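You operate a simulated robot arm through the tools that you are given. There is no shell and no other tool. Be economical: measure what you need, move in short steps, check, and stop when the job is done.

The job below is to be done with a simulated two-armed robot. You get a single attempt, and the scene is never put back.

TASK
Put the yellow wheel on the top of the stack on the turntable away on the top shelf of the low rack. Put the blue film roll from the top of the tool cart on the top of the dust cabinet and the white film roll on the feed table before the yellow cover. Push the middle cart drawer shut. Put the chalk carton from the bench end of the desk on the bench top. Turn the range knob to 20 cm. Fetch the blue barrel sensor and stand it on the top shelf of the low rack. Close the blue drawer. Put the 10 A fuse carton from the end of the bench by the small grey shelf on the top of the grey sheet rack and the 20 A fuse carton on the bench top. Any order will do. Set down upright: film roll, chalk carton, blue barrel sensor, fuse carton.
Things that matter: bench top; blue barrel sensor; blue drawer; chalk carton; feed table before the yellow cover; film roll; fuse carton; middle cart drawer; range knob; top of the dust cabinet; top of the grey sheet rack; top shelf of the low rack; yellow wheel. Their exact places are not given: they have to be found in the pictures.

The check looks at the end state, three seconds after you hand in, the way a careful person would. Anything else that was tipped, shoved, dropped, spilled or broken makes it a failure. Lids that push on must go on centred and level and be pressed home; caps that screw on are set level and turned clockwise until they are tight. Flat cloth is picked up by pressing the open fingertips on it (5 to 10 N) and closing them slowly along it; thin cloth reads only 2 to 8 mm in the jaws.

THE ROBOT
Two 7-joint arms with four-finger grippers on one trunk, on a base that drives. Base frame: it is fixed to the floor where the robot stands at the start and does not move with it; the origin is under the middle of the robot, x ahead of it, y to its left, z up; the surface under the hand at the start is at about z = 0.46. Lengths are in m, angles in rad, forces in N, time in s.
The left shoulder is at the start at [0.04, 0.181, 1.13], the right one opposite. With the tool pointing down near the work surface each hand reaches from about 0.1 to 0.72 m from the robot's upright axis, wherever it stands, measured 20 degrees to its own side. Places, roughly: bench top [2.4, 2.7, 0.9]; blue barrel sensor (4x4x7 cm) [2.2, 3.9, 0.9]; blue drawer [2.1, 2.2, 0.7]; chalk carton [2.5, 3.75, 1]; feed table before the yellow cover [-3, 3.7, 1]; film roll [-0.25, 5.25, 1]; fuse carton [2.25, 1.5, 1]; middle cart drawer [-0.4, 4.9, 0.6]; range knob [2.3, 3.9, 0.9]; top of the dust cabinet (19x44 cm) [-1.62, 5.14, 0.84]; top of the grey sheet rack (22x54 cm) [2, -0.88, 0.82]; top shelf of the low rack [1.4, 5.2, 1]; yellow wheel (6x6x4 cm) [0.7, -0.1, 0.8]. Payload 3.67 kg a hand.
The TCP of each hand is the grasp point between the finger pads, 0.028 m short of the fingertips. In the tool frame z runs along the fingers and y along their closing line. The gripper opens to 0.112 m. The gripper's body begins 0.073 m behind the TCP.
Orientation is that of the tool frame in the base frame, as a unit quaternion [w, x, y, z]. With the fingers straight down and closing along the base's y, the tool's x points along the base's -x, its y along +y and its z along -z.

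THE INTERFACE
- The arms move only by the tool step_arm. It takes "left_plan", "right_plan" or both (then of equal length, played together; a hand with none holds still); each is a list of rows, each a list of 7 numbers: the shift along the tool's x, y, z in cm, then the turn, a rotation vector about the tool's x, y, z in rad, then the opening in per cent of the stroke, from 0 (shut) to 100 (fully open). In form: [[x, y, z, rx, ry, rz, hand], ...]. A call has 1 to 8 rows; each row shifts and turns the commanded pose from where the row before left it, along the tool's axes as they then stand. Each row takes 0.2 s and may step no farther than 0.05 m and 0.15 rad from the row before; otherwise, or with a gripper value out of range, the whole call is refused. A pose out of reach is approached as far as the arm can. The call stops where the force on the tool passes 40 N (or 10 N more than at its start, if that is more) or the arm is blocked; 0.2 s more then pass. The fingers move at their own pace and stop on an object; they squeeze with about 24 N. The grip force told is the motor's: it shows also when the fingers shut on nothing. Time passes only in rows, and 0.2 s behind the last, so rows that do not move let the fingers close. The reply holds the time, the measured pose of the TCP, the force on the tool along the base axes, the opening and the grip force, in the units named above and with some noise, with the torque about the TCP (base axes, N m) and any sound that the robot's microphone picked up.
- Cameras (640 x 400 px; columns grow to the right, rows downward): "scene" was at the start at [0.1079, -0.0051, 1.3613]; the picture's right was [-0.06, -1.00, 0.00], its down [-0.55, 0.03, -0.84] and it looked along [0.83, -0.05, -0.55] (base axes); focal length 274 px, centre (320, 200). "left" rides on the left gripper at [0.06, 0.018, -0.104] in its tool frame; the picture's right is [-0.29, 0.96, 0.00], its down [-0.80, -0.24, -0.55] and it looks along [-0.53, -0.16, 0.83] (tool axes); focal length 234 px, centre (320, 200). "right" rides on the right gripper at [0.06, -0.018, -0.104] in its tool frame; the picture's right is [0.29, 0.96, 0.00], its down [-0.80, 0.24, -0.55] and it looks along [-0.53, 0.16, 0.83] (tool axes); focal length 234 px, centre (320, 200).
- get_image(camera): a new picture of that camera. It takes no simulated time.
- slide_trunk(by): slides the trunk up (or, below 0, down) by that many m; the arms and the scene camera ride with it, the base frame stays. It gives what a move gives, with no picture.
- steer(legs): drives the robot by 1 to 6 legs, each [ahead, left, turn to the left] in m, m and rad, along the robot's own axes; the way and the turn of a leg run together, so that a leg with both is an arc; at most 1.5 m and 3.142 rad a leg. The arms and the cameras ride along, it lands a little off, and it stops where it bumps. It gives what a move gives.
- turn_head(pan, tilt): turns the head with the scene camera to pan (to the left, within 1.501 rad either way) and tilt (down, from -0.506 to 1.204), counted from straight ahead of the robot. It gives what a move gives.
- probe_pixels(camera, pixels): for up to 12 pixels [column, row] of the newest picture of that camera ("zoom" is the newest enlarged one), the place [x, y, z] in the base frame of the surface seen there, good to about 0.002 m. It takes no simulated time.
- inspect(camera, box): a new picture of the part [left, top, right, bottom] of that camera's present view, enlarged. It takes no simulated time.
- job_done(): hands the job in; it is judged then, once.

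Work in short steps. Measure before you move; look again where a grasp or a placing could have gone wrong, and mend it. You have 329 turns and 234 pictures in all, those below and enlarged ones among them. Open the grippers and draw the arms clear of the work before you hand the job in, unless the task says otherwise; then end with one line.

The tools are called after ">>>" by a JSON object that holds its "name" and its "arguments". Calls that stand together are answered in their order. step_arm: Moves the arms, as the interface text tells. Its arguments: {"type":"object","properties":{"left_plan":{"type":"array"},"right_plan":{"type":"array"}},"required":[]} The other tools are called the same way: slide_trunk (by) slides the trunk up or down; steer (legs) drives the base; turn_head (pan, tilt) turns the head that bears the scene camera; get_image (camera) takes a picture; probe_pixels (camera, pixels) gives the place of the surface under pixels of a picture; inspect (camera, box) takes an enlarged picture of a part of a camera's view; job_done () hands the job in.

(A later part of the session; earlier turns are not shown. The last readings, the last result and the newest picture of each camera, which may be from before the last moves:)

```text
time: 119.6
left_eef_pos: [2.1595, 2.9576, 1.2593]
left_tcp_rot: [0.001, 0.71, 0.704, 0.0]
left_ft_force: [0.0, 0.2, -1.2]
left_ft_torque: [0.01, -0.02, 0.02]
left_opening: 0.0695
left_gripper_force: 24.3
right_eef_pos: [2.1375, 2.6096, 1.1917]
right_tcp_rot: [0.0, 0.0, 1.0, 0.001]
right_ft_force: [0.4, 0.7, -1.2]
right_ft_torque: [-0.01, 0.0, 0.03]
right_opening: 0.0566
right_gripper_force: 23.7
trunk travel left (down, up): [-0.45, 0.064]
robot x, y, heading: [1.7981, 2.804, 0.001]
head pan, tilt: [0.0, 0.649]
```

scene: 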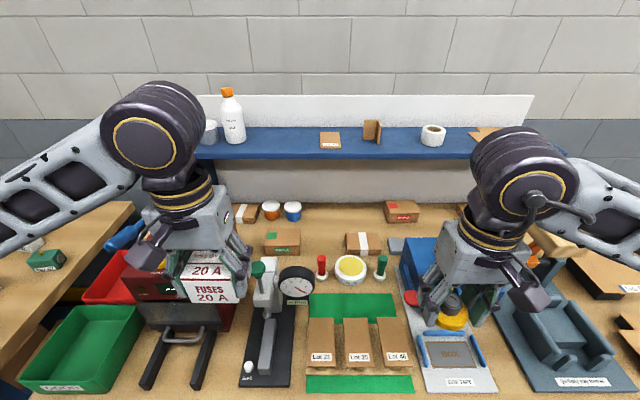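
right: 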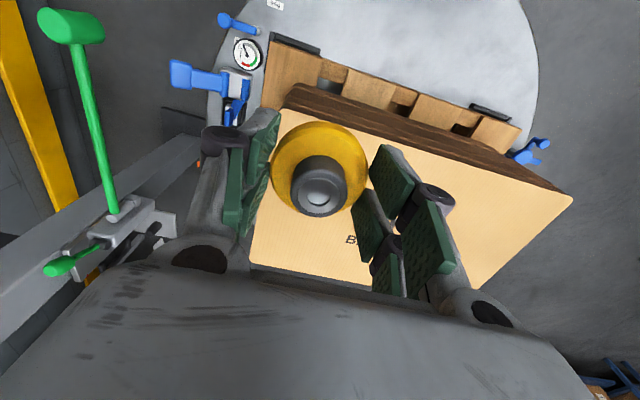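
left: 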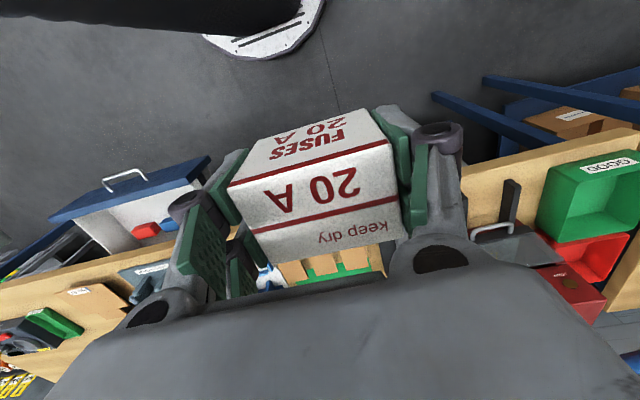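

The turn is complete. I'll move over to (2.51,2.828) at this height.

>>> {"name": "step_arm", "arguments": {"left_plan": [[-1.62, 4.38, 0, 0, 0, 0, 0], [-1.62, 4.38, 0, 0, 0, 0, 0], [-1.62, 4.38, 0, 0, 0, 0, 0], [-1.62, 4.38, 0, 0, 0, 0, 0], [-1.62, 4.38, 0, 0, 0, 0, 0], [-1.62, 4.38, 0, 0, 0, 0, 0], [-1.62, 4.38, 0, 0, 0, 0, 0], [-1.62, 4.38, 0, 0, 0, 0, 0]]}}

>>> {"name": "get_image", "arguments": {"camera": "scene"}}

>>> {"name": "get_image", "arguments": {"camera": "left"}}

```text
time: 121.4
left_eef_pos: [2.5073, 2.8229, 1.2597]
left_tcp_rot: [-0.001, 0.71, 0.704, 0.001]
left_ft_force: [0.1, -0.2, -0.7]
left_ft_torque: [0.03, 0.02, -0.01]
left_opening: 0.0697
left_gripper_force: 23.7
right_eef_pos: [2.1371, 2.6064, 1.1909]
right_tcp_rot: [0.0, 0.0, 1.0, 0.001]
right_ft_force: [0.3, -0.2, -1.0]
right_ft_torque: [0.05, 0.02, 0.0]
right_opening: 0.0565
right_gripper_force: 23.5
trunk travel left (down, up): [-0.45, 0.064]
robot x, y, heading: [1.7986, 2.8061, 0.004]
head pan, tilt: [0.0, 0.649]
```

```text
186 pictures are left
```

scene: 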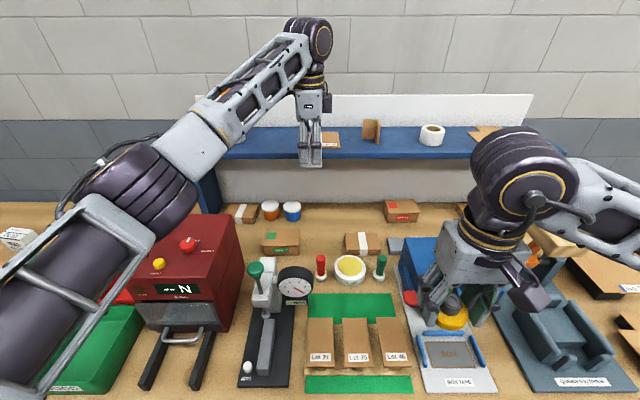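

```text
185 pictures are left
```

left: 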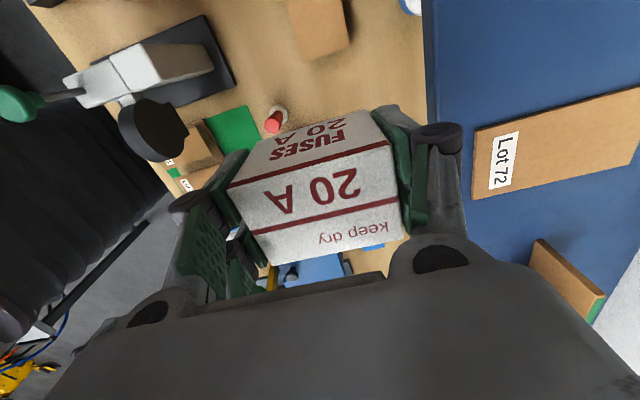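

Before lowering I'll probe the wrist's extent, since its top joint will come down to about the shelf's level.

>>> {"name": "probe_pixels", "arguments": {"camera": "scene", "pixels": [[322, 40], [312, 75], [312, 95], [310, 130], [330, 100], [310, 28], [290, 40], [335, 130]]}}

>>> {"name": "inspect", "arguments": {"camera": "scene", "box": [240, 0, 400, 180]}}

```text
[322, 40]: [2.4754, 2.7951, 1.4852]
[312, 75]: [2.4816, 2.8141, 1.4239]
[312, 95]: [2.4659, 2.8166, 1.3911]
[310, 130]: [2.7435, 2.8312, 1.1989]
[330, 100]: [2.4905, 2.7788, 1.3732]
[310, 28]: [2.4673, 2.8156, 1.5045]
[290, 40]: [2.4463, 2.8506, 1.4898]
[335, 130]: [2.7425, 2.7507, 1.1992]
```

```text
2.22 times, centred on (320, 90) of scene
```

zoom: 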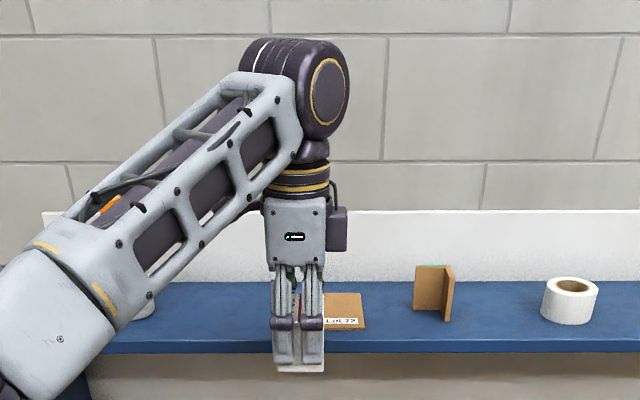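

The wrist will clear the shelf. Next I'll check the elbow and forearm height against the gauge (top z 1.138) and the red machine.

>>> {"name": "probe_pixels", "arguments": {"camera": "scene", "pixels": [[130, 190], [180, 215], [215, 140], [150, 250], [250, 95], [190, 240], [225, 160], [262, 120], [165, 232]]}}

```text
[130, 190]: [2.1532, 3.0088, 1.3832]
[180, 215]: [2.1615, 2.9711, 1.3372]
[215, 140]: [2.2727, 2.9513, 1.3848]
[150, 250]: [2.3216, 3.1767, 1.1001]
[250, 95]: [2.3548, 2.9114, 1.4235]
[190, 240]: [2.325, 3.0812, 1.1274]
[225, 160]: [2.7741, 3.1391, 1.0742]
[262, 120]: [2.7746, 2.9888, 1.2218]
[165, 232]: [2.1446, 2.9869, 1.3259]
```

Lowering here would bring my elbow down onto the gauge and the red machine, and the open drawer blocks a better stance. Closing the drawer needs a free hand, so I'll deliver the wheel first. I'll retract the left hand the way it came, back off and look toward +y.

>>> {"name": "step_arm", "arguments": {"left_plan": [[1.62, -4.38, 0, 0, 0, 0, 0], [1.62, -4.38, 0, 0, 0, 0, 0], [1.62, -4.38, 0, 0, 0, 0, 0], [1.62, -4.38, 0, 0, 0, 0, 0], [1.62, -4.38, 0, 0, 0, 0, 0], [1.62, -4.38, 0, 0, 0, 0, 0], [1.62, -4.38, 0, 0, 0, 0, 0], [1.62, -4.38, 0, 0, 0, 0, 0]]}}

>>> {"name": "steer", "arguments": {"legs": [[-0.35, 0, 0]]}}

>>> {"name": "turn_head", "arguments": {"pan": 1.45, "tilt": 0.4}}

>>> {"name": "get_image", "arguments": {"camera": "scene"}}

```text
time: 123.2
left_eef_pos: [2.1585, 2.9583, 1.2589]
left_tcp_rot: [0.001, 0.709, 0.705, 0.001]
left_ft_force: [0.0, 0.2, -0.9]
left_ft_torque: [0.02, -0.01, 0.03]
left_opening: 0.0698
left_gripper_force: 23.8
right_eef_pos: [2.136, 2.6101, 1.1922]
right_tcp_rot: [0.001, 0.0, 1.0, -0.001]
right_ft_force: [-0.8, 0.0, -0.6]
right_ft_torque: [-0.04, -0.02, 0.0]
right_opening: 0.0565
right_gripper_force: 24.1
trunk travel left (down, up): [-0.45, 0.064]
robot x, y, heading: [1.7989, 2.8014, -0.006]
head pan, tilt: [0.0, 0.649]
```

```text
time: 125.6
left_eef_pos: [1.8067, 2.9579, 1.2581]
left_tcp_rot: [0.0, 0.71, 0.705, 0.0]
left_ft_force: [0.1, 0.4, -1.2]
left_ft_torque: [0.01, -0.03, -0.01]
left_opening: 0.0696
left_gripper_force: 23.5
right_eef_pos: [1.7859, 2.6102, 1.1914]
right_tcp_rot: [-0.001, 0.001, 1.0, 0.0]
right_ft_force: [0.3, 0.1, -1.2]
right_ft_torque: [-0.02, 0.01, 0.01]
right_opening: 0.0567
right_gripper_force: 24.0
trunk travel left (down, up): [-0.45, 0.064]
robot x, y, heading: [1.4472, 2.8036, -0.007]
head pan, tilt: [0.0, 0.649]
```

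```text
time: 127.2
left_eef_pos: [1.806, 2.9581, 1.2587]
left_tcp_rot: [0.0, 0.709, 0.705, 0.0]
left_ft_force: [0.5, 0.1, -2.0]
left_ft_torque: [0.02, 0.01, 0.04]
left_opening: 0.0697
left_gripper_force: 23.6
right_eef_pos: [1.7854, 2.609, 1.1921]
right_tcp_rot: [-0.001, 0.001, 1.0, -0.001]
right_ft_force: [0.6, 0.6, -1.2]
right_ft_torque: [0.0, 0.04, 0.02]
right_opening: 0.0568
right_gripper_force: 23.9
trunk travel left (down, up): [-0.45, 0.064]
robot x, y, heading: [1.4474, 2.8008, 0.002]
head pan, tilt: [1.45, 0.4]
```

```text
183 pictures are left
```

scene: 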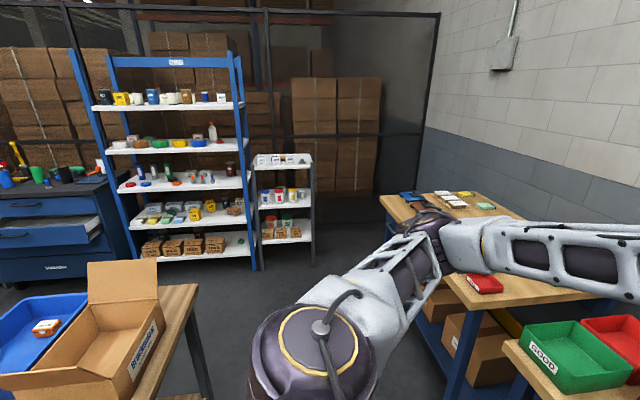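

The low rack is the grey three-shelf unit at (285,200). I'll enlarge it and probe it along with the obstacles.

>>> {"name": "inspect", "arguments": {"camera": "scene", "box": [235, 140, 335, 270]}}

>>> {"name": "probe_pixels", "arguments": {"camera": "scene", "pixels": [[255, 165], [312, 165], [275, 155], [305, 155], [285, 168], [258, 268], [314, 262], [197, 285], [155, 300], [205, 380], [50, 280], [400, 215]]}}

```text
3.08 times, centred on (285, 205) of scene
```

zoom: 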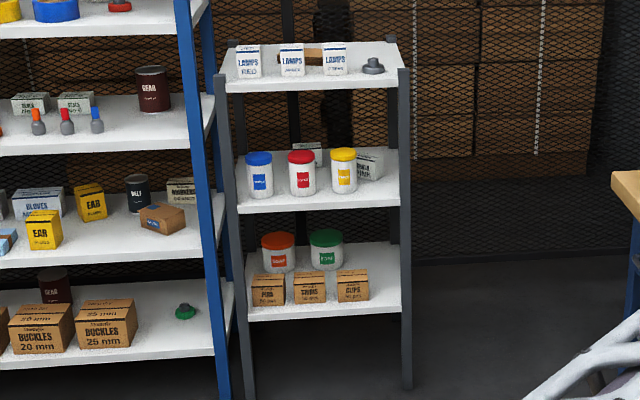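

```text
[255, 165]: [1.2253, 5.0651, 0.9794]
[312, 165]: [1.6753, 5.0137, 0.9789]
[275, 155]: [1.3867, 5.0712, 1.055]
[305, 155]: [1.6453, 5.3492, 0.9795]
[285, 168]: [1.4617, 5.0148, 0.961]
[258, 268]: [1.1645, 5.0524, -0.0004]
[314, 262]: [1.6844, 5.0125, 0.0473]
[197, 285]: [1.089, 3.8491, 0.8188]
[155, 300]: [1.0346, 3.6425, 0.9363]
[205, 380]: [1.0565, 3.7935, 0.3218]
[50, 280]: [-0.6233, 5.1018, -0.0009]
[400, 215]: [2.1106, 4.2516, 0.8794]
```

The top shelf is at z=0.979, x 1.2–1.68, y 5.01–5.37. I'll turn to face +y mid-corridor and drive up to it.

>>> {"name": "steer", "arguments": {"legs": [[0.15, 0.1, 0], [0, 0, 1.571], [1.2, 0.1, 0]]}}

>>> {"name": "turn_head", "arguments": {"pan": 0, "tilt": 0.4}}

>>> {"name": "get_image", "arguments": {"camera": "scene"}}

```text
time: 138.7
left_eef_pos: [1.3648, 4.4689, 1.2582]
left_tcp_rot: [0.0, 0.011, 1.0, 0.002]
left_ft_force: [-0.5, -0.4, -1.5]
left_ft_torque: [0.01, -0.03, -0.01]
left_opening: 0.0697
left_gripper_force: 24.0
right_eef_pos: [1.7129, 4.4411, 1.191]
right_tcp_rot: [0.0, -0.702, 0.713, 0.0]
right_ft_force: [-0.3, -0.3, -0.9]
right_ft_torque: [-0.02, 0.02, -0.01]
right_opening: 0.0564
right_gripper_force: 23.9
trunk travel left (down, up): [-0.45, 0.064]
robot x, y, heading: [1.5137, 4.1077, 1.555]
head pan, tilt: [1.45, 0.4]
```

```text
time: 140.3
left_eef_pos: [1.3655, 4.469, 1.2588]
left_tcp_rot: [0.0, 0.011, 1.0, 0.0]
left_ft_force: [-0.5, -0.6, -1.7]
left_ft_torque: [0.0, -0.04, -0.01]
left_opening: 0.0698
left_gripper_force: 24.5
right_eef_pos: [1.7125, 4.442, 1.1923]
right_tcp_rot: [0.0, -0.702, 0.713, 0.0]
right_ft_force: [1.5, -0.5, -1.2]
right_ft_torque: [0.01, -0.03, -0.01]
right_opening: 0.0563
right_gripper_force: 24.5
trunk travel left (down, up): [-0.45, 0.064]
robot x, y, heading: [1.5138, 4.1098, 1.555]
head pan, tilt: [0.0, 0.4]
```

```text
181 pictures are left
```

scene: 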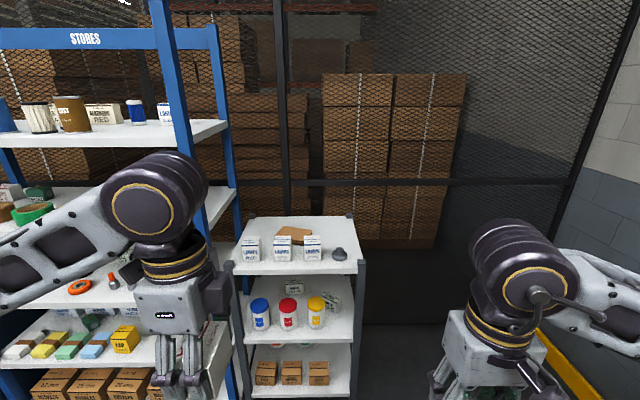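

>>> {"name": "inspect", "arguments": {"camera": "scene", "box": [220, 200, 380, 290]}}

>>> {"name": "probe_pixels", "arguments": {"camera": "scene", "pixels": [[238, 272], [358, 268], [352, 218], [246, 218], [285, 242], [312, 240], [339, 253], [295, 233], [330, 225], [328, 262], [352, 262], [265, 225]]}}

```text
4.00 times, centred on (300, 245) of scene
```

zoom: 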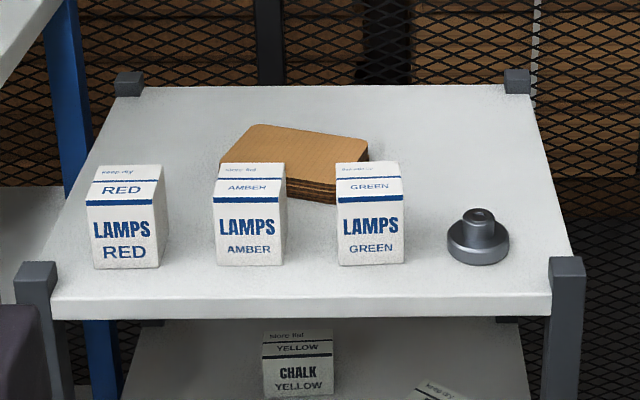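

```text
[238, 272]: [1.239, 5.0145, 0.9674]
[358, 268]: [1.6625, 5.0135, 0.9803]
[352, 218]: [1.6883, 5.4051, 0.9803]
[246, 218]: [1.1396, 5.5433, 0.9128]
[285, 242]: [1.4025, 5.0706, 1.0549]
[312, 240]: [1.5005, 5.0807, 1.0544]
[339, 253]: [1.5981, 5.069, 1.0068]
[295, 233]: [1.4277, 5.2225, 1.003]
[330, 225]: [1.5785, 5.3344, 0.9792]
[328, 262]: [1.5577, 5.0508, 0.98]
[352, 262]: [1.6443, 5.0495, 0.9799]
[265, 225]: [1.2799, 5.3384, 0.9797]
```

The free back-right part of the shelf, around (1.61,5.23), suits the wheel. I'll check how near the blue stores rack is to my left arm before moving in.

>>> {"name": "probe_pixels", "arguments": {"camera": "scene", "pixels": [[185, 60], [215, 60], [228, 395], [220, 135], [80, 150], [50, 290], [120, 190], [470, 240], [20, 290]]}}

```text
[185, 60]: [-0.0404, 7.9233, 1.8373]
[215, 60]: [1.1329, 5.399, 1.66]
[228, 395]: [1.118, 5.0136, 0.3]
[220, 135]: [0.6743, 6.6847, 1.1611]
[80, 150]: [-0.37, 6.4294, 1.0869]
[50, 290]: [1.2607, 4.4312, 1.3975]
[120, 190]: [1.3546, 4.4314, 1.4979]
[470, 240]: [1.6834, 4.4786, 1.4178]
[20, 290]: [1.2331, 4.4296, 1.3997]
```

The stores rack front is near y≈5.0 for x<1.13. I'll shift right 0.1 m while moving ahead 0.45 m, which keeps the left arm clear.

>>> {"name": "steer", "arguments": {"legs": [[0.45, -0.1, 0.015]]}}

>>> {"name": "get_image", "arguments": {"camera": "scene"}}

```text
time: 143.1
left_eef_pos: [1.4651, 4.9136, 1.2583]
left_tcp_rot: [-0.001, 0.005, 1.0, 0.001]
left_ft_force: [0.0, -0.6, -1.7]
left_ft_torque: [-0.02, -0.02, 0.0]
left_opening: 0.0696
left_gripper_force: 24.0
right_eef_pos: [1.8131, 4.8899, 1.1925]
right_tcp_rot: [0.0, -0.706, 0.708, 0.0]
right_ft_force: [0.3, -0.8, -2.0]
right_ft_torque: [0.0, -0.01, -0.01]
right_opening: 0.0565
right_gripper_force: 23.7
trunk travel left (down, up): [-0.45, 0.064]
robot x, y, heading: [1.6149, 4.5528, 1.567]
head pan, tilt: [0.0, 0.4]
```

```text
179 pictures are left
```

scene: 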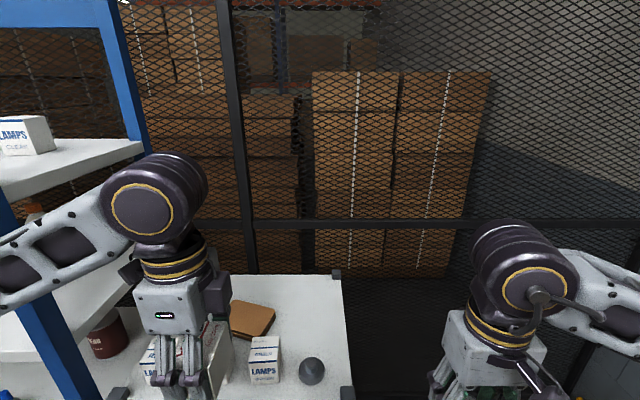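

I'll carry the wheel over to (1.61,5.23).

>>> {"name": "step_arm", "arguments": {"right_plan": [[-4.25, 2.53, 0, 0, 0, 0, 0], [-4.25, 2.53, 0, 0, 0, 0, 0], [-4.25, 2.53, 0, 0, 0, 0, 0], [-4.25, 2.53, 0, 0, 0, 0, 0], [-4.25, 2.53, 0, 0, 0, 0, 0], [-4.25, 2.53, 0, 0, 0, 0, 0], [-4.25, 2.53, 0, 0, 0, 0, 0], [-4.25, 2.53, 0, 0, 0, 0, 0]]}}

>>> {"name": "get_image", "arguments": {"camera": "right"}}

>>> {"name": "get_image", "arguments": {"camera": "scene"}}

```text
time: 144.9
left_eef_pos: [1.4635, 4.915, 1.2577]
left_tcp_rot: [0.001, 0.005, 1.0, 0.0]
left_ft_force: [-0.8, 0.5, -1.5]
left_ft_torque: [-0.05, -0.01, 0.02]
left_opening: 0.0698
left_gripper_force: 24.0
right_eef_pos: [1.6101, 5.2328, 1.1908]
right_tcp_rot: [0.002, -0.707, 0.707, -0.002]
right_ft_force: [-0.6, -0.4, -1.0]
right_ft_torque: [-0.05, -0.05, 0.03]
right_opening: 0.0567
right_gripper_force: 23.6
trunk travel left (down, up): [-0.45, 0.064]
robot x, y, heading: [1.6169, 4.5513, 1.568]
head pan, tilt: [0.0, 0.4]
```

```text
178 pictures are left
```

right: 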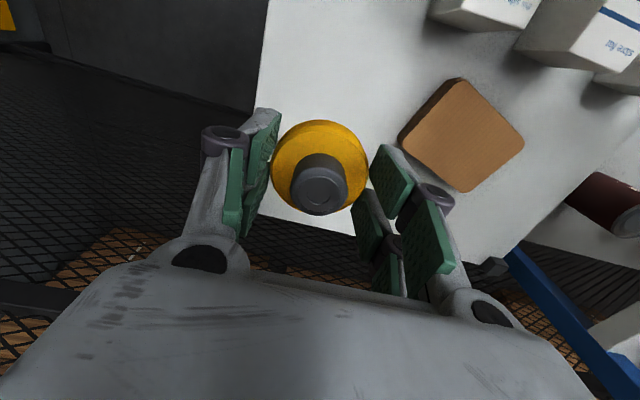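

```text
177 pictures are left
```

scene: 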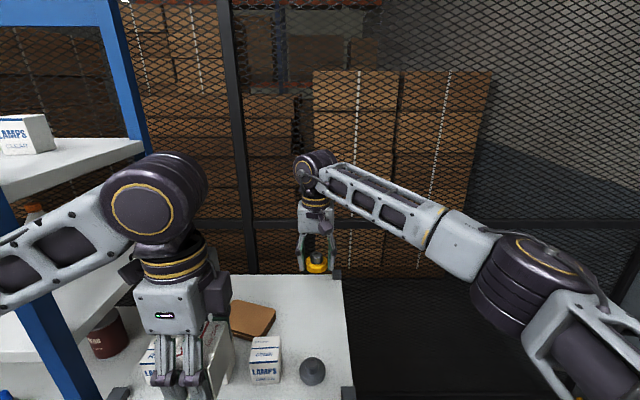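

Lowering 16.5 cm first; contact should come at TCP z≈1.013.

>>> {"name": "step_arm", "arguments": {"right_plan": [[0, 0, 4, 0, 0, 0, 0], [0, 0, 4, 0, 0, 0, 0], [0, 0, 4, 0, 0, 0, 0], [0, 0, 3.5, 0, 0, 0, 0], [0, 0, 1, 0, 0, 0, 0], [0, 0, 0.7, 0, 0, 0, 0]]}}

>>> {"name": "step_arm", "arguments": {"right_plan": [[0, 0, 0.3, 0, 0, 0, 0], [0, 0, 0.2, 0, 0, 0, 0]]}}

>>> {"name": "get_image", "arguments": {"camera": "right"}}

```text
time: 146.3
left_eef_pos: [1.4652, 4.9141, 1.259]
left_tcp_rot: [0.0, 0.005, 1.0, -0.001]
left_ft_force: [0.7, 0.1, -1.9]
left_ft_torque: [0.01, -0.03, -0.01]
left_opening: 0.0698
left_gripper_force: 23.8
right_eef_pos: [1.6124, 5.2331, 1.0183]
right_tcp_rot: [0.001, -0.706, 0.708, 0.0]
right_ft_force: [-0.6, -0.2, -0.9]
right_ft_torque: [-0.01, 0.02, -0.04]
right_opening: 0.0564
right_gripper_force: 24.0
trunk travel left (down, up): [-0.45, 0.064]
robot x, y, heading: [1.6151, 4.5544, 1.57]
head pan, tilt: [0.0, 0.4]
```

```text
time: 146.9
left_eef_pos: [1.4657, 4.916, 1.2597]
left_tcp_rot: [0.0, 0.005, 1.0, 0.001]
left_ft_force: [-0.3, 0.8, -1.6]
left_ft_torque: [-0.02, 0.02, 0.0]
left_opening: 0.0696
left_gripper_force: 23.9
right_eef_pos: [1.612, 5.2331, 1.015]
right_tcp_rot: [0.0, -0.706, 0.709, 0.0]
right_ft_force: [-0.3, -0.3, -1.8]
right_ft_torque: [0.0, 0.0, -0.03]
right_opening: 0.0564
right_gripper_force: 23.7
trunk travel left (down, up): [-0.45, 0.064]
robot x, y, heading: [1.6193, 4.5538, 1.567]
head pan, tilt: [0.0, 0.4]
```

```text
176 pictures are left
```

right: 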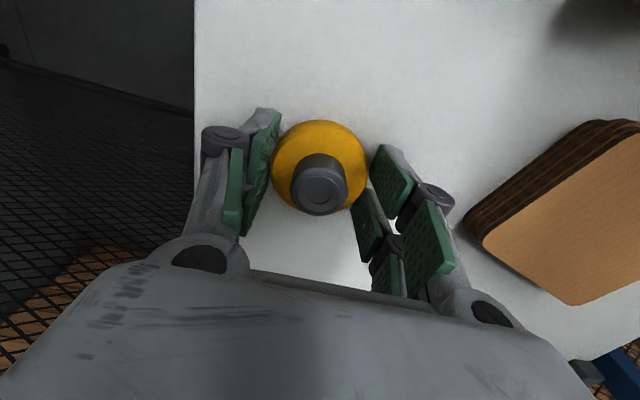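

Not touching yet, so I'll inch down to contact.

>>> {"name": "step_arm", "arguments": {"right_plan": [[0, 0, 0.2, 0, 0, 0, 0], [0, 0, 0.2, 0, 0, 0, 0]]}}

```text
time: 147.5
left_eef_pos: [1.4655, 4.9137, 1.2593]
left_tcp_rot: [0.0, 0.005, 1.0, 0.001]
left_ft_force: [0.0, 0.2, -1.5]
left_ft_torque: [0.0, -0.01, 0.01]
left_opening: 0.0696
left_gripper_force: 24.4
right_eef_pos: [1.6116, 5.2317, 1.0142]
right_tcp_rot: [0.001, -0.705, 0.709, 0.002]
right_ft_force: [1.6, 2.0, 17.6]
right_ft_torque: [0.07, -0.34, 0.02]
right_opening: 0.0565
right_gripper_force: 24.2
trunk travel left (down, up): [-0.45, 0.064]
robot x, y, heading: [1.6182, 4.5532, 1.559]
head pan, tilt: [0.0, 0.4]
```

Contact (17.6 N). I'll release, rise straight up, then retract.

>>> {"name": "step_arm", "arguments": {"right_plan": [[0, 0, 0, 0, 0, 0, 60], [0, 0, 0, 0, 0, 0, 80], [0, 0, 0, 0, 0, 0, 80], [0, 0, -3, 0, 0, 0, 80], [0, 0, -4.5, 0, 0, 0, 80], [0, 0, -4.5, 0, 0, 0, 80], [0, 0, -4.5, 0, 0, 0, 80], [0, 0, -3, 0, 0, 0, 80]]}}

>>> {"name": "step_arm", "arguments": {"right_plan": [[4.25, -2.53, 0, 0, 0, 0, 80], [4.25, -2.53, 0, 0, 0, 0, 80], [4.25, -2.53, 0, 0, 0, 0, 80], [4.25, -2.53, 0, 0, 0, 0, 80], [4.25, -2.53, 0, 0, 0, 0, 80], [4.25, -2.53, 0, 0, 0, 0, 80], [4.25, -2.53, 0, 0, 0, 0, 50], [4.25, -2.53, 0, 0, 0, 0, 0]]}}

>>> {"name": "get_image", "arguments": {"camera": "scene"}}

```text
time: 149.3
left_eef_pos: [1.4652, 4.9147, 1.2583]
left_tcp_rot: [-0.001, 0.005, 1.0, 0.001]
left_ft_force: [-0.1, -0.3, -1.2]
left_ft_torque: [0.02, -0.02, 0.0]
left_opening: 0.0696
left_gripper_force: 24.2
right_eef_pos: [1.6119, 5.2325, 1.2053]
right_tcp_rot: [0.001, -0.706, 0.708, -0.001]
right_ft_force: [0.3, 0.6, -0.4]
right_ft_torque: [0.02, 0.0, 0.01]
right_opening: 0.0899
right_gripper_force: 0.0
trunk travel left (down, up): [-0.45, 0.064]
robot x, y, heading: [1.6189, 4.554, 1.564]
head pan, tilt: [0.0, 0.4]
```

```text
time: 151.1
left_eef_pos: [1.4669, 4.9126, 1.2599]
left_tcp_rot: [-0.001, 0.005, 1.0, 0.0]
left_ft_force: [1.2, -0.5, -0.9]
left_ft_torque: [0.04, 0.0, -0.02]
left_opening: 0.0698
left_gripper_force: 24.3
right_eef_pos: [1.8151, 4.8904, 1.205]
right_tcp_rot: [0.0, -0.706, 0.708, 0.0]
right_ft_force: [0.0, -0.6, -0.1]
right_ft_torque: [0.07, 0.03, -0.01]
right_opening: 0.0168
right_gripper_force: 4.6
trunk travel left (down, up): [-0.45, 0.064]
robot x, y, heading: [1.616, 4.5533, 1.566]
head pan, tilt: [0.0, 0.4]
```

```text
175 pictures are left
```

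scene: 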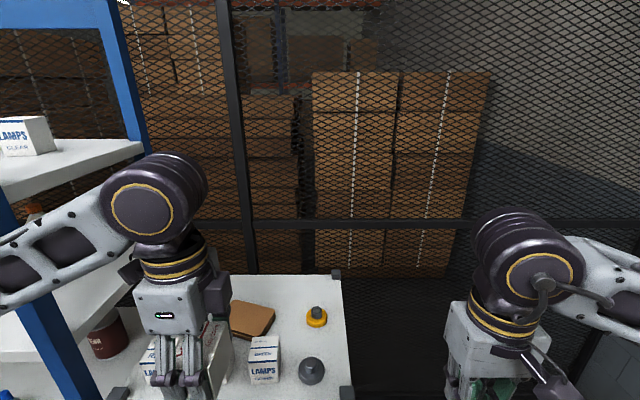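

The wheel stands at (317,315) on the shelf. The right hand is free now, so I'll do the sensor and the knob on the desk next. I'll back up and turn to face +x.

>>> {"name": "steer", "arguments": {"legs": [[-0.6, 0, 0], [0, 0, -1.567]]}}

>>> {"name": "turn_head", "arguments": {"pan": 0, "tilt": 0.6}}

>>> {"name": "get_image", "arguments": {"camera": "scene"}}

```text
time: 158.8
left_eef_pos: [1.9756, 4.0997, 1.2573]
left_tcp_rot: [0.0, 0.713, 0.702, 0.0]
left_ft_force: [-0.1, -0.5, -1.7]
left_ft_torque: [0.0, -0.02, 0.01]
left_opening: 0.0699
left_gripper_force: 23.8
right_eef_pos: [1.9515, 3.7537, 1.205]
right_tcp_rot: [0.0, 0.005, 1.0, 0.001]
right_ft_force: [-0.6, -0.1, -0.5]
right_ft_torque: [0.0, 0.0, 0.01]
right_opening: 0.0002
right_gripper_force: 24.0
trunk travel left (down, up): [-0.45, 0.064]
robot x, y, heading: [1.6143, 3.9505, -0.012]
head pan, tilt: [0.0, 0.4]
```

```text
time: 159.5
left_eef_pos: [1.9748, 4.1027, 1.2578]
left_tcp_rot: [-0.001, 0.712, 0.702, 0.0]
left_ft_force: [0.0, -0.4, -1.5]
left_ft_torque: [0.0, 0.0, 0.03]
left_opening: 0.0697
left_gripper_force: 23.3
right_eef_pos: [1.9501, 3.7529, 1.2053]
right_tcp_rot: [0.0, 0.003, 1.0, -0.001]
right_ft_force: [-0.9, 0.4, -0.1]
right_ft_torque: [0.01, 0.0, -0.02]
right_opening: 0.0
right_gripper_force: 24.4
trunk travel left (down, up): [-0.45, 0.064]
robot x, y, heading: [1.6125, 3.9483, -0.011]
head pan, tilt: [0.0, 0.6]
```

```text
174 pictures are left
```

scene: 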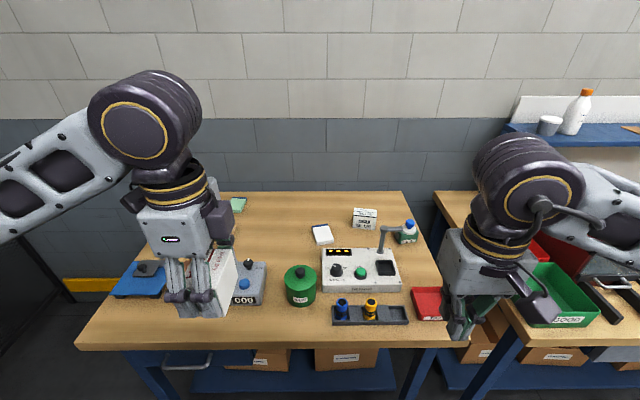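

>>> {"name": "inspect", "arguments": {"camera": "scene", "box": [280, 200, 450, 335]}}

>>> {"name": "probe_pixels", "arguments": {"camera": "scene", "pixels": [[342, 302], [370, 304], [335, 268], [361, 270], [364, 222], [356, 228], [342, 318], [400, 315], [335, 322], [400, 275], [390, 230], [302, 285]]}}

```text
2.96 times, centred on (365, 268) of scene
```

zoom: 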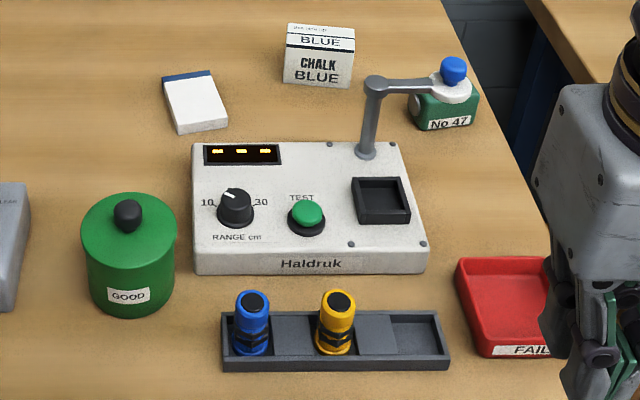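

```text
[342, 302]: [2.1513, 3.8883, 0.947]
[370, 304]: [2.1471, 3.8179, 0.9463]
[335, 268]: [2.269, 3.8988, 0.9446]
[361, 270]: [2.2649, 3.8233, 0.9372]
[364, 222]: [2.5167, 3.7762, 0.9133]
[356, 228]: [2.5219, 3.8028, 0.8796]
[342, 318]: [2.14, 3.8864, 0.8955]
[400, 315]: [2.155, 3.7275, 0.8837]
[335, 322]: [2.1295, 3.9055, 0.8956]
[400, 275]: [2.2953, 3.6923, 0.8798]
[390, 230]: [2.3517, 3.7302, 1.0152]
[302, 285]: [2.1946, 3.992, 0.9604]
```

I'll zoom in on the range knob for the pointer and the marks.

>>> {"name": "inspect", "arguments": {"camera": "scene", "box": [322, 245, 382, 290]}}

>>> {"name": "get_image", "arguments": {"camera": "right"}}

```text
8.89 times, centred on (352, 268) of scene
```

zoom: 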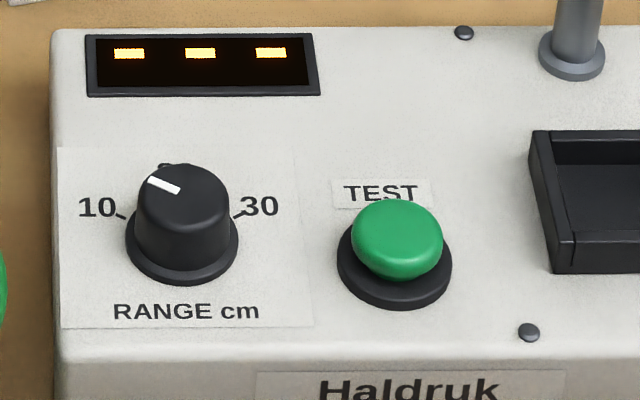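

```text
171 pictures are left
```

right: 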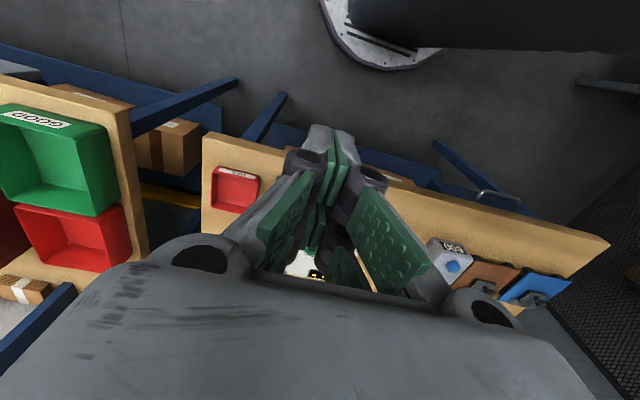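

The pointer seems near 10. I'll bring the right hand above the panel to see the dial from overhead.

>>> {"name": "step_arm", "arguments": {"right_plan": [[-4, 2, 0, 0, 0, 0, 60], [-4, 2, 0, 0, 0, 0, 60], [-4, 2, 1, 0, 0, 0, 60], [-2.5, 3, 2, 0, 0, 0, 60], [0, 2, 2, 0, 0, 0, 60]]}}

>>> {"name": "get_image", "arguments": {"camera": "right"}}

```text
time: 160.7
left_eef_pos: [1.975, 4.1008, 1.2574]
left_tcp_rot: [0.0, 0.712, 0.702, 0.001]
left_ft_force: [-0.3, -0.3, -0.9]
left_ft_torque: [0.02, 0.03, 0.02]
left_opening: 0.0698
left_gripper_force: 24.1
right_eef_pos: [2.0989, 3.8627, 1.1538]
right_tcp_rot: [0.0, 0.004, 1.0, -0.001]
right_ft_force: [0.9, 0.3, 0.0]
right_ft_torque: [-0.01, -0.01, 0.0]
right_opening: 0.0671
right_gripper_force: 0.0
trunk travel left (down, up): [-0.45, 0.064]
robot x, y, heading: [1.615, 3.9516, -0.011]
head pan, tilt: [0.0, 0.6]
```

```text
170 pictures are left
```

right: 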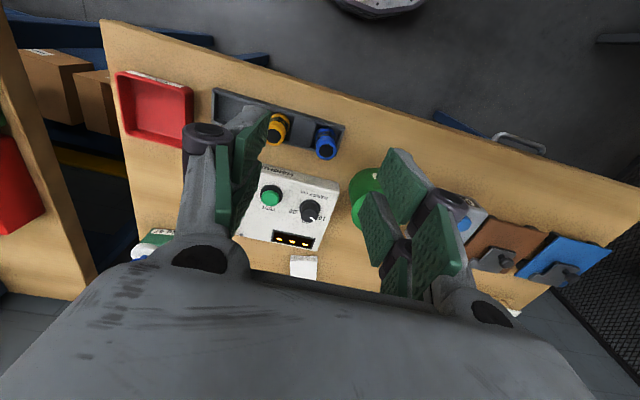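

>>> {"name": "inspect", "arguments": {"camera": "right", "box": [270, 175, 350, 240]}}

```text
6.15 times, centred on (310, 208) of right
```

zoom: 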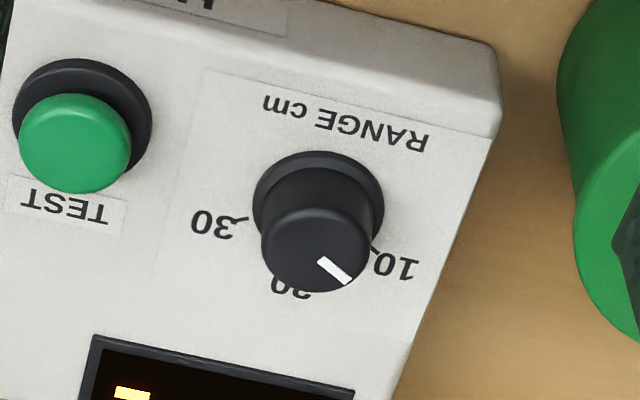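

The pointer stands at 10, and 20 lies on the far side (+x). I'll probe the marks, pointer and knob to get the true angles.

>>> {"name": "probe_pixels", "arguments": {"camera": "zoom", "pixels": [[372, 249], [243, 219], [292, 288], [349, 283], [321, 261], [316, 248], [395, 265], [213, 224], [262, 240], [368, 245], [318, 160], [316, 288]]}}

```text
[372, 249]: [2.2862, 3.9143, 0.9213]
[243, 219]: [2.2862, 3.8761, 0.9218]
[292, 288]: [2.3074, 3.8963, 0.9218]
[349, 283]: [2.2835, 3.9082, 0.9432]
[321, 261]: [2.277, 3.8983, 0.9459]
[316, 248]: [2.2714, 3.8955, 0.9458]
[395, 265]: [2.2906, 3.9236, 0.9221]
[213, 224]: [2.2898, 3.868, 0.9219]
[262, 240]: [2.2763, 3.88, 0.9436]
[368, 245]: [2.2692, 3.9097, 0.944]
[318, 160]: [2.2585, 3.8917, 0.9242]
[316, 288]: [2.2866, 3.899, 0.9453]
```

The knob axis is at (2.273,3.895), 10 and 30 lie 60° either side of 20 (which points to +x), and the pointer is at about 57–60°. I'll move over the knob with a narrower opening.

>>> {"name": "step_arm", "arguments": {"right_plan": [[-4.35, 0.8, 0, 0, 0, 0, 50], [-4.35, 0.8, 0, 0, 0, 0, 50], [-4.35, 0.9, 0, 0, 0, 0, 50], [-4.35, 0.8, 0, 0, 0, 0, 50], [0, 0, 4, 0, 0, 0, 50], [0, 0, 4, 0, 0, 0, 50], [0, 0, 4, 0, 0, 0, 50], [0, 0, 0, 0, 0, 0, 50]]}}

>>> {"name": "get_image", "arguments": {"camera": "right"}}

```text
time: 162.5
left_eef_pos: [1.9753, 4.0998, 1.2564]
left_tcp_rot: [0.0, 0.713, 0.701, 0.001]
left_ft_force: [-0.6, -0.1, -0.2]
left_ft_torque: [0.01, -0.04, 0.04]
left_opening: 0.0695
left_gripper_force: 23.7
right_eef_pos: [2.2717, 3.8924, 1.0359]
right_tcp_rot: [0.0, 0.004, 1.0, 0.0]
right_ft_force: [-0.1, -0.8, 0.8]
right_ft_torque: [0.01, 0.01, 0.0]
right_opening: 0.056
right_gripper_force: 0.0
trunk travel left (down, up): [-0.45, 0.064]
robot x, y, heading: [1.6128, 3.9497, -0.007]
head pan, tilt: [0.0, 0.6]
```

```text
168 pictures are left
```

right: 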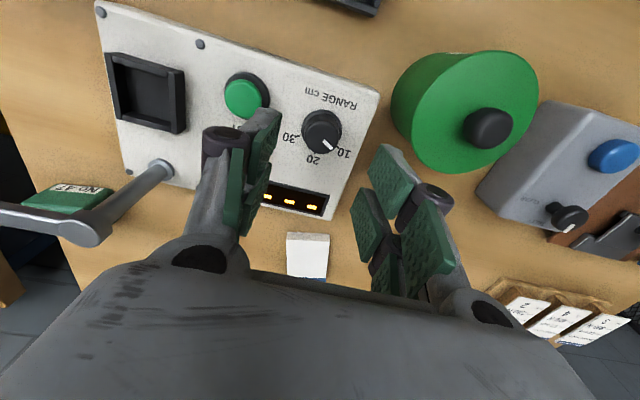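

From this close view I'll refine the knob's centre and pointer.

>>> {"name": "inspect", "arguments": {"camera": "right", "box": [275, 90, 365, 170]}}

>>> {"name": "probe_pixels", "arguments": {"camera": "right", "pixels": [[305, 138], [341, 134], [322, 152], [322, 135], [331, 147], [323, 139], [313, 159], [342, 152], [290, 138], [300, 137], [336, 151]]}}

```text
5.00 times, centred on (320, 130) of right
```

zoom: 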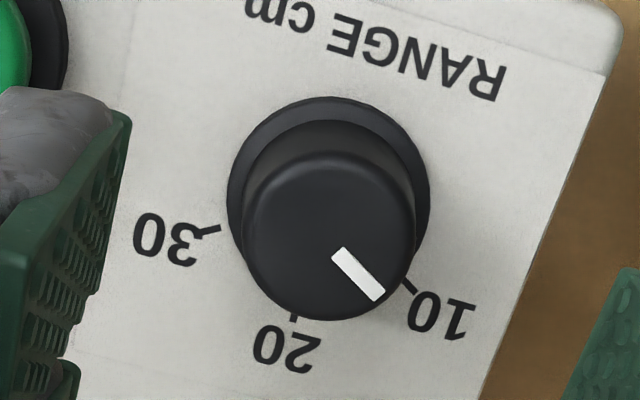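

```text
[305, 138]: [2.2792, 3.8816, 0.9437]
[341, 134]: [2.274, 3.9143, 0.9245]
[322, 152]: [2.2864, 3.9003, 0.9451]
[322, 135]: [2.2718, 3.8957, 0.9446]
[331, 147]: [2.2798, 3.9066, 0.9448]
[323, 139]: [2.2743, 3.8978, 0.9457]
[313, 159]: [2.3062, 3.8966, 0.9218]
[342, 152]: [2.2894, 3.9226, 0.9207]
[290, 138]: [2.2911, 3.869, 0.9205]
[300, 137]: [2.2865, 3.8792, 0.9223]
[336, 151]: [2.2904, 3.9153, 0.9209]
```

I'll probe the knob rim, the pointer ends and the marks in the enlarged view.

>>> {"name": "probe_pixels", "arguments": {"camera": "zoom", "pixels": [[250, 236], [408, 236], [330, 158], [330, 312], [328, 236], [338, 254], [376, 295], [295, 318], [412, 290], [212, 230], [358, 275]]}}

```text
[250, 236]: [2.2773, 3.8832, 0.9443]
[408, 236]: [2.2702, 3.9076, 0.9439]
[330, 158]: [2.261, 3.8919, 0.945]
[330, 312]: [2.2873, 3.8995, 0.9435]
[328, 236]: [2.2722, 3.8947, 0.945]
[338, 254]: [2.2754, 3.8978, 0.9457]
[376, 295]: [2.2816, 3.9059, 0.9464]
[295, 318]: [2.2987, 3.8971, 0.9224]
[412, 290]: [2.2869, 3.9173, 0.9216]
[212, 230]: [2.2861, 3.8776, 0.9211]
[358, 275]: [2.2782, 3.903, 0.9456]
```

The knob centre is (2.274,3.8955), the pointer is at about +54° and the 20 mark at about +2°, so it needs about 52° clockwise. I'll go down to z≈0.957 and grip.

>>> {"name": "step_arm", "arguments": {"right_plan": [[-0.25, 0.3, 3, 0, 0, 0, 50], [0, 0, 3, 0, 0, 0, 50], [0, 0, 1.9, 0, 0, 0, 50], [0, 0, 0, 0, 0, 0, 30], [0, 0, 0, 0, 0, 0, 0], [0, 0, 0, 0, 0, 0, 0]]}}

>>> {"name": "get_image", "arguments": {"camera": "right"}}

```text
time: 163.9
left_eef_pos: [1.976, 4.0997, 1.2591]
left_tcp_rot: [0.0, 0.712, 0.702, 0.0]
left_ft_force: [0.1, 0.1, -0.8]
left_ft_torque: [0.0, 0.0, 0.05]
left_opening: 0.0697
left_gripper_force: 23.7
right_eef_pos: [2.276, 3.8957, 0.9559]
right_tcp_rot: [0.0, 0.004, 1.0, 0.0]
right_ft_force: [-0.6, -1.1, -2.3]
right_ft_torque: [-0.05, -0.29, -0.04]
right_opening: 0.0302
right_gripper_force: 44.9
trunk travel left (down, up): [-0.45, 0.064]
robot x, y, heading: [1.6172, 3.9512, -0.006]
head pan, tilt: [0.0, 0.6]
```

```text
166 pictures are left
```

right: 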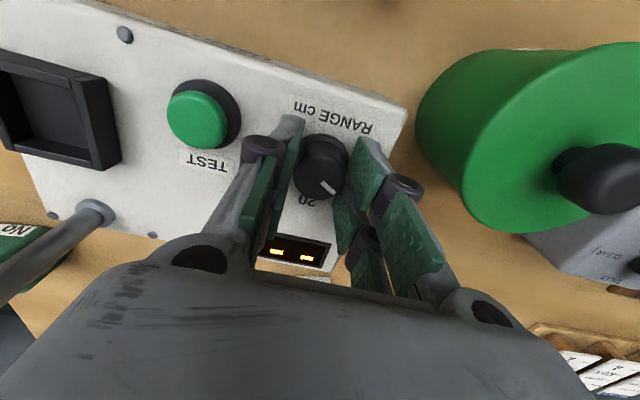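

It is gripped at 0.030 m. I'll turn clockwise by 0.91 rad in seven rows.

>>> {"name": "step_arm", "arguments": {"right_plan": [[0, 0, 0, 0, 0, 0.13, 0], [0, 0, 0, 0, 0, 0.13, 0], [0, 0, 0, 0, 0, 0.13, 0], [0, 0, 0, 0, 0, 0.13, 0], [0, 0, 0, 0, 0, 0.13, 0], [0, 0, 0, 0, 0, 0.13, 0], [0, 0, 0, 0, 0, 0.13, 0], [0, 0, 0, 0, 0, 0, 0]]}}

>>> {"name": "inspect", "arguments": {"camera": "scene", "box": [302, 235, 402, 300]}}

>>> {"name": "get_image", "arguments": {"camera": "right"}}

```text
time: 165.7
left_eef_pos: [1.9771, 4.1, 1.2583]
left_tcp_rot: [0.001, 0.712, 0.702, 0.0]
left_ft_force: [0.7, 0.1, -2.2]
left_ft_torque: [0.0, -0.03, 0.02]
left_opening: 0.0695
left_gripper_force: 24.0
right_eef_pos: [2.2737, 3.8953, 0.9559]
right_tcp_rot: [0.0, 0.445, 0.895, 0.0]
right_ft_force: [9.8, -2.9, 1.2]
right_ft_torque: [-0.05, -0.27, 0.01]
right_opening: 0.0299
right_gripper_force: 44.8
trunk travel left (down, up): [-0.45, 0.064]
robot x, y, heading: [1.6117, 3.9462, -0.011]
head pan, tilt: [0.0, 0.6]
```

```text
6.15 times, centred on (352, 268) of scene
```

zoom: 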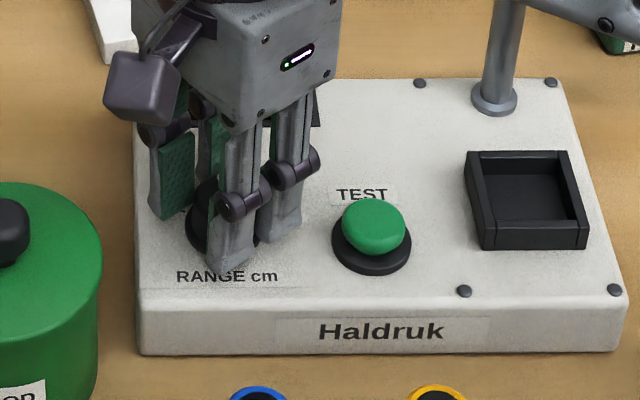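

```text
164 pictures are left
```

right: 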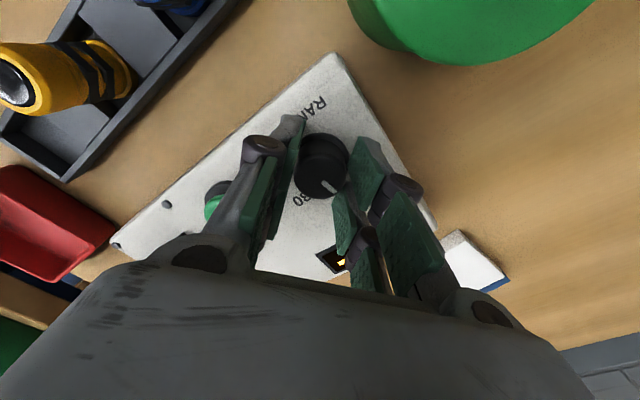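

The pointer turned with the hand. I'll open, rise and check the dial.

>>> {"name": "step_arm", "arguments": {"right_plan": [[0, 0, 0, 0, 0, 0, 40], [0, 0, 0, 0, 0, 0, 50], [0, 0, -3, 0, 0, 0, 50], [0, 0, -4, 0, 0, 0, 50], [0, 0, -2, 0, 0, 0, 50]]}}

>>> {"name": "get_image", "arguments": {"camera": "right"}}

>>> {"name": "inspect", "arguments": {"camera": "right", "box": [275, 90, 365, 170]}}

```text
time: 166.9
left_eef_pos: [1.9765, 4.1021, 1.2584]
left_tcp_rot: [0.001, 0.712, 0.702, 0.0]
left_ft_force: [-0.9, 1.1, -1.0]
left_ft_torque: [0.0, 0.0, 0.01]
left_opening: 0.0696
left_gripper_force: 23.6
right_eef_pos: [2.274, 3.8955, 1.0452]
right_tcp_rot: [0.0, 0.444, 0.896, 0.0]
right_ft_force: [-0.5, 0.0, 0.2]
right_ft_torque: [-0.01, 0.0, -0.01]
right_opening: 0.0558
right_gripper_force: 0.1
trunk travel left (down, up): [-0.45, 0.064]
robot x, y, heading: [1.6145, 3.9497, -0.009]
head pan, tilt: [0.0, 0.6]
```

```text
163 pictures are left
```

right: 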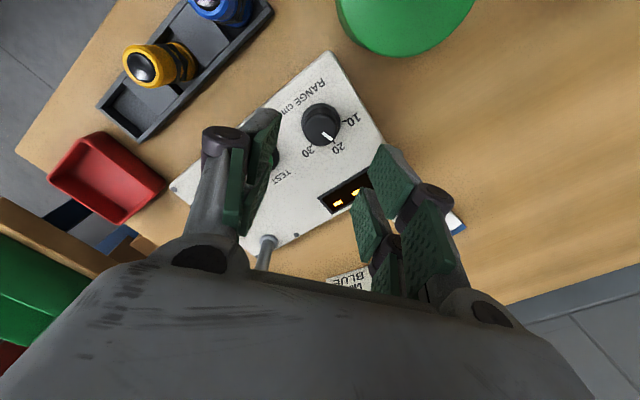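

```text
5.00 times, centred on (320, 130) of right
```

zoom: 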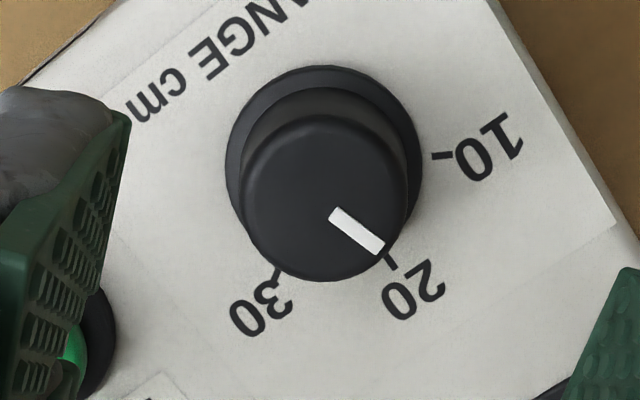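

The pointer lies close to the 20 tick. I'll measure the angles.

>>> {"name": "probe_pixels", "arguments": {"camera": "zoom", "pixels": [[250, 198], [400, 198], [325, 122], [325, 274], [336, 214], [375, 246], [390, 262], [440, 155], [277, 272]]}}

```text
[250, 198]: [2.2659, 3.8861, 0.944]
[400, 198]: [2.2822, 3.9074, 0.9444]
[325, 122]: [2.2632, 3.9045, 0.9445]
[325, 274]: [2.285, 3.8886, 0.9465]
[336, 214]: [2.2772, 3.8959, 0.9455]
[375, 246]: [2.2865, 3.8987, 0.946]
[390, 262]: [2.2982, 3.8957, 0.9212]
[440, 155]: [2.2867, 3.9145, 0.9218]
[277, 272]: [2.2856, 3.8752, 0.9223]
```

The pointer is still about 14° short of 20, on the 10 side. I'll go down again, grip and turn a further 0.24 rad.

>>> {"name": "step_arm", "arguments": {"right_plan": [[0, 0, 4, 0, 0, 0, 50], [0, 0, 3, 0, 0, 0, 50], [0, 0, 1.9, 0, 0, 0, 50], [0, 0, 0, 0, 0, 0, 0], [0, 0, 0, 0, 0, 0, 0], [0, 0, 0, 0, 0, 0.12, 0], [0, 0, 0, 0, 0, 0.12, 0], [0, 0, 0, 0, 0, 0, 0]]}}

>>> {"name": "step_arm", "arguments": {"right_plan": [[0, 0, 0, 0, 0, 0, 40], [0, 0, 0, 0, 0, 0, 50], [0, 0, -3, 0, 0, 0, 50], [0, 0, -4, 0, 0, 0, 50], [0, 0, -2, 0, 0, 0, 50]]}}

>>> {"name": "inspect", "arguments": {"camera": "right", "box": [275, 90, 365, 170]}}

```text
time: 168.7
left_eef_pos: [1.9771, 4.1006, 1.2578]
left_tcp_rot: [0.0, 0.713, 0.702, 0.0]
left_ft_force: [-0.6, 0.4, -1.6]
left_ft_torque: [0.0, 0.02, 0.0]
left_opening: 0.0696
left_gripper_force: 24.2
right_eef_pos: [2.2753, 3.8965, 0.9572]
right_tcp_rot: [0.001, 0.548, 0.836, 0.0]
right_ft_force: [7.4, 3.7, -2.1]
right_ft_torque: [0.31, -0.31, -0.02]
right_opening: 0.0304
right_gripper_force: 44.9
trunk travel left (down, up): [-0.45, 0.064]
robot x, y, heading: [1.6137, 3.9484, -0.011]
head pan, tilt: [0.0, 0.6]
```

```text
time: 169.9
left_eef_pos: [1.9754, 4.101, 1.2584]
left_tcp_rot: [0.0, 0.713, 0.702, 0.0]
left_ft_force: [-0.7, 0.3, -1.7]
left_ft_torque: [0.0, -0.04, 0.0]
left_opening: 0.0698
left_gripper_force: 23.8
right_eef_pos: [2.2746, 3.8962, 1.0481]
right_tcp_rot: [0.0, 0.548, 0.836, 0.0]
right_ft_force: [0.4, 0.5, -0.5]
right_ft_torque: [0.02, 0.0, 0.01]
right_opening: 0.056
right_gripper_force: 0.1
trunk travel left (down, up): [-0.45, 0.064]
robot x, y, heading: [1.6144, 3.9529, -0.008]
head pan, tilt: [0.0, 0.6]
```

```text
5.00 times, centred on (320, 130) of right
```

zoom: 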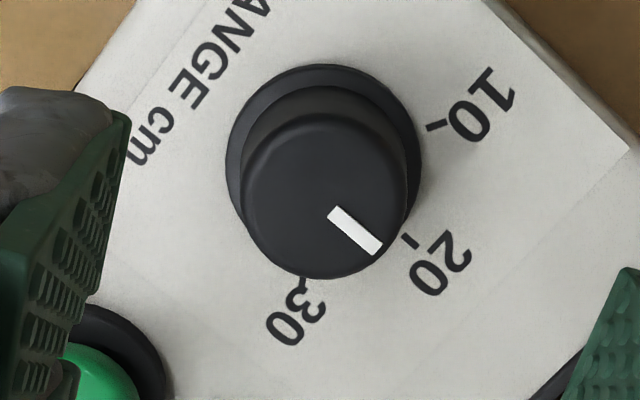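

It is very near now. I'll measure again in 3D.

>>> {"name": "probe_pixels", "arguments": {"camera": "zoom", "pixels": [[336, 212], [374, 246], [332, 208], [378, 250], [412, 242], [437, 126], [303, 282], [330, 218], [370, 252], [341, 207], [380, 242]]}}

```text
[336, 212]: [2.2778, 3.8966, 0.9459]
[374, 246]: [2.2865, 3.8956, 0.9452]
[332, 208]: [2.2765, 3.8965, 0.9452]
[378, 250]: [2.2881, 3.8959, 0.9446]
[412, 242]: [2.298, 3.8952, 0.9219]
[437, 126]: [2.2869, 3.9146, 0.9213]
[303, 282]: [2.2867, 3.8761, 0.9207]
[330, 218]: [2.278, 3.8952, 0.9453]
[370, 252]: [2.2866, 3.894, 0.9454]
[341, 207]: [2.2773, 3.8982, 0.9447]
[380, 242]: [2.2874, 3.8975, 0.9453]
```

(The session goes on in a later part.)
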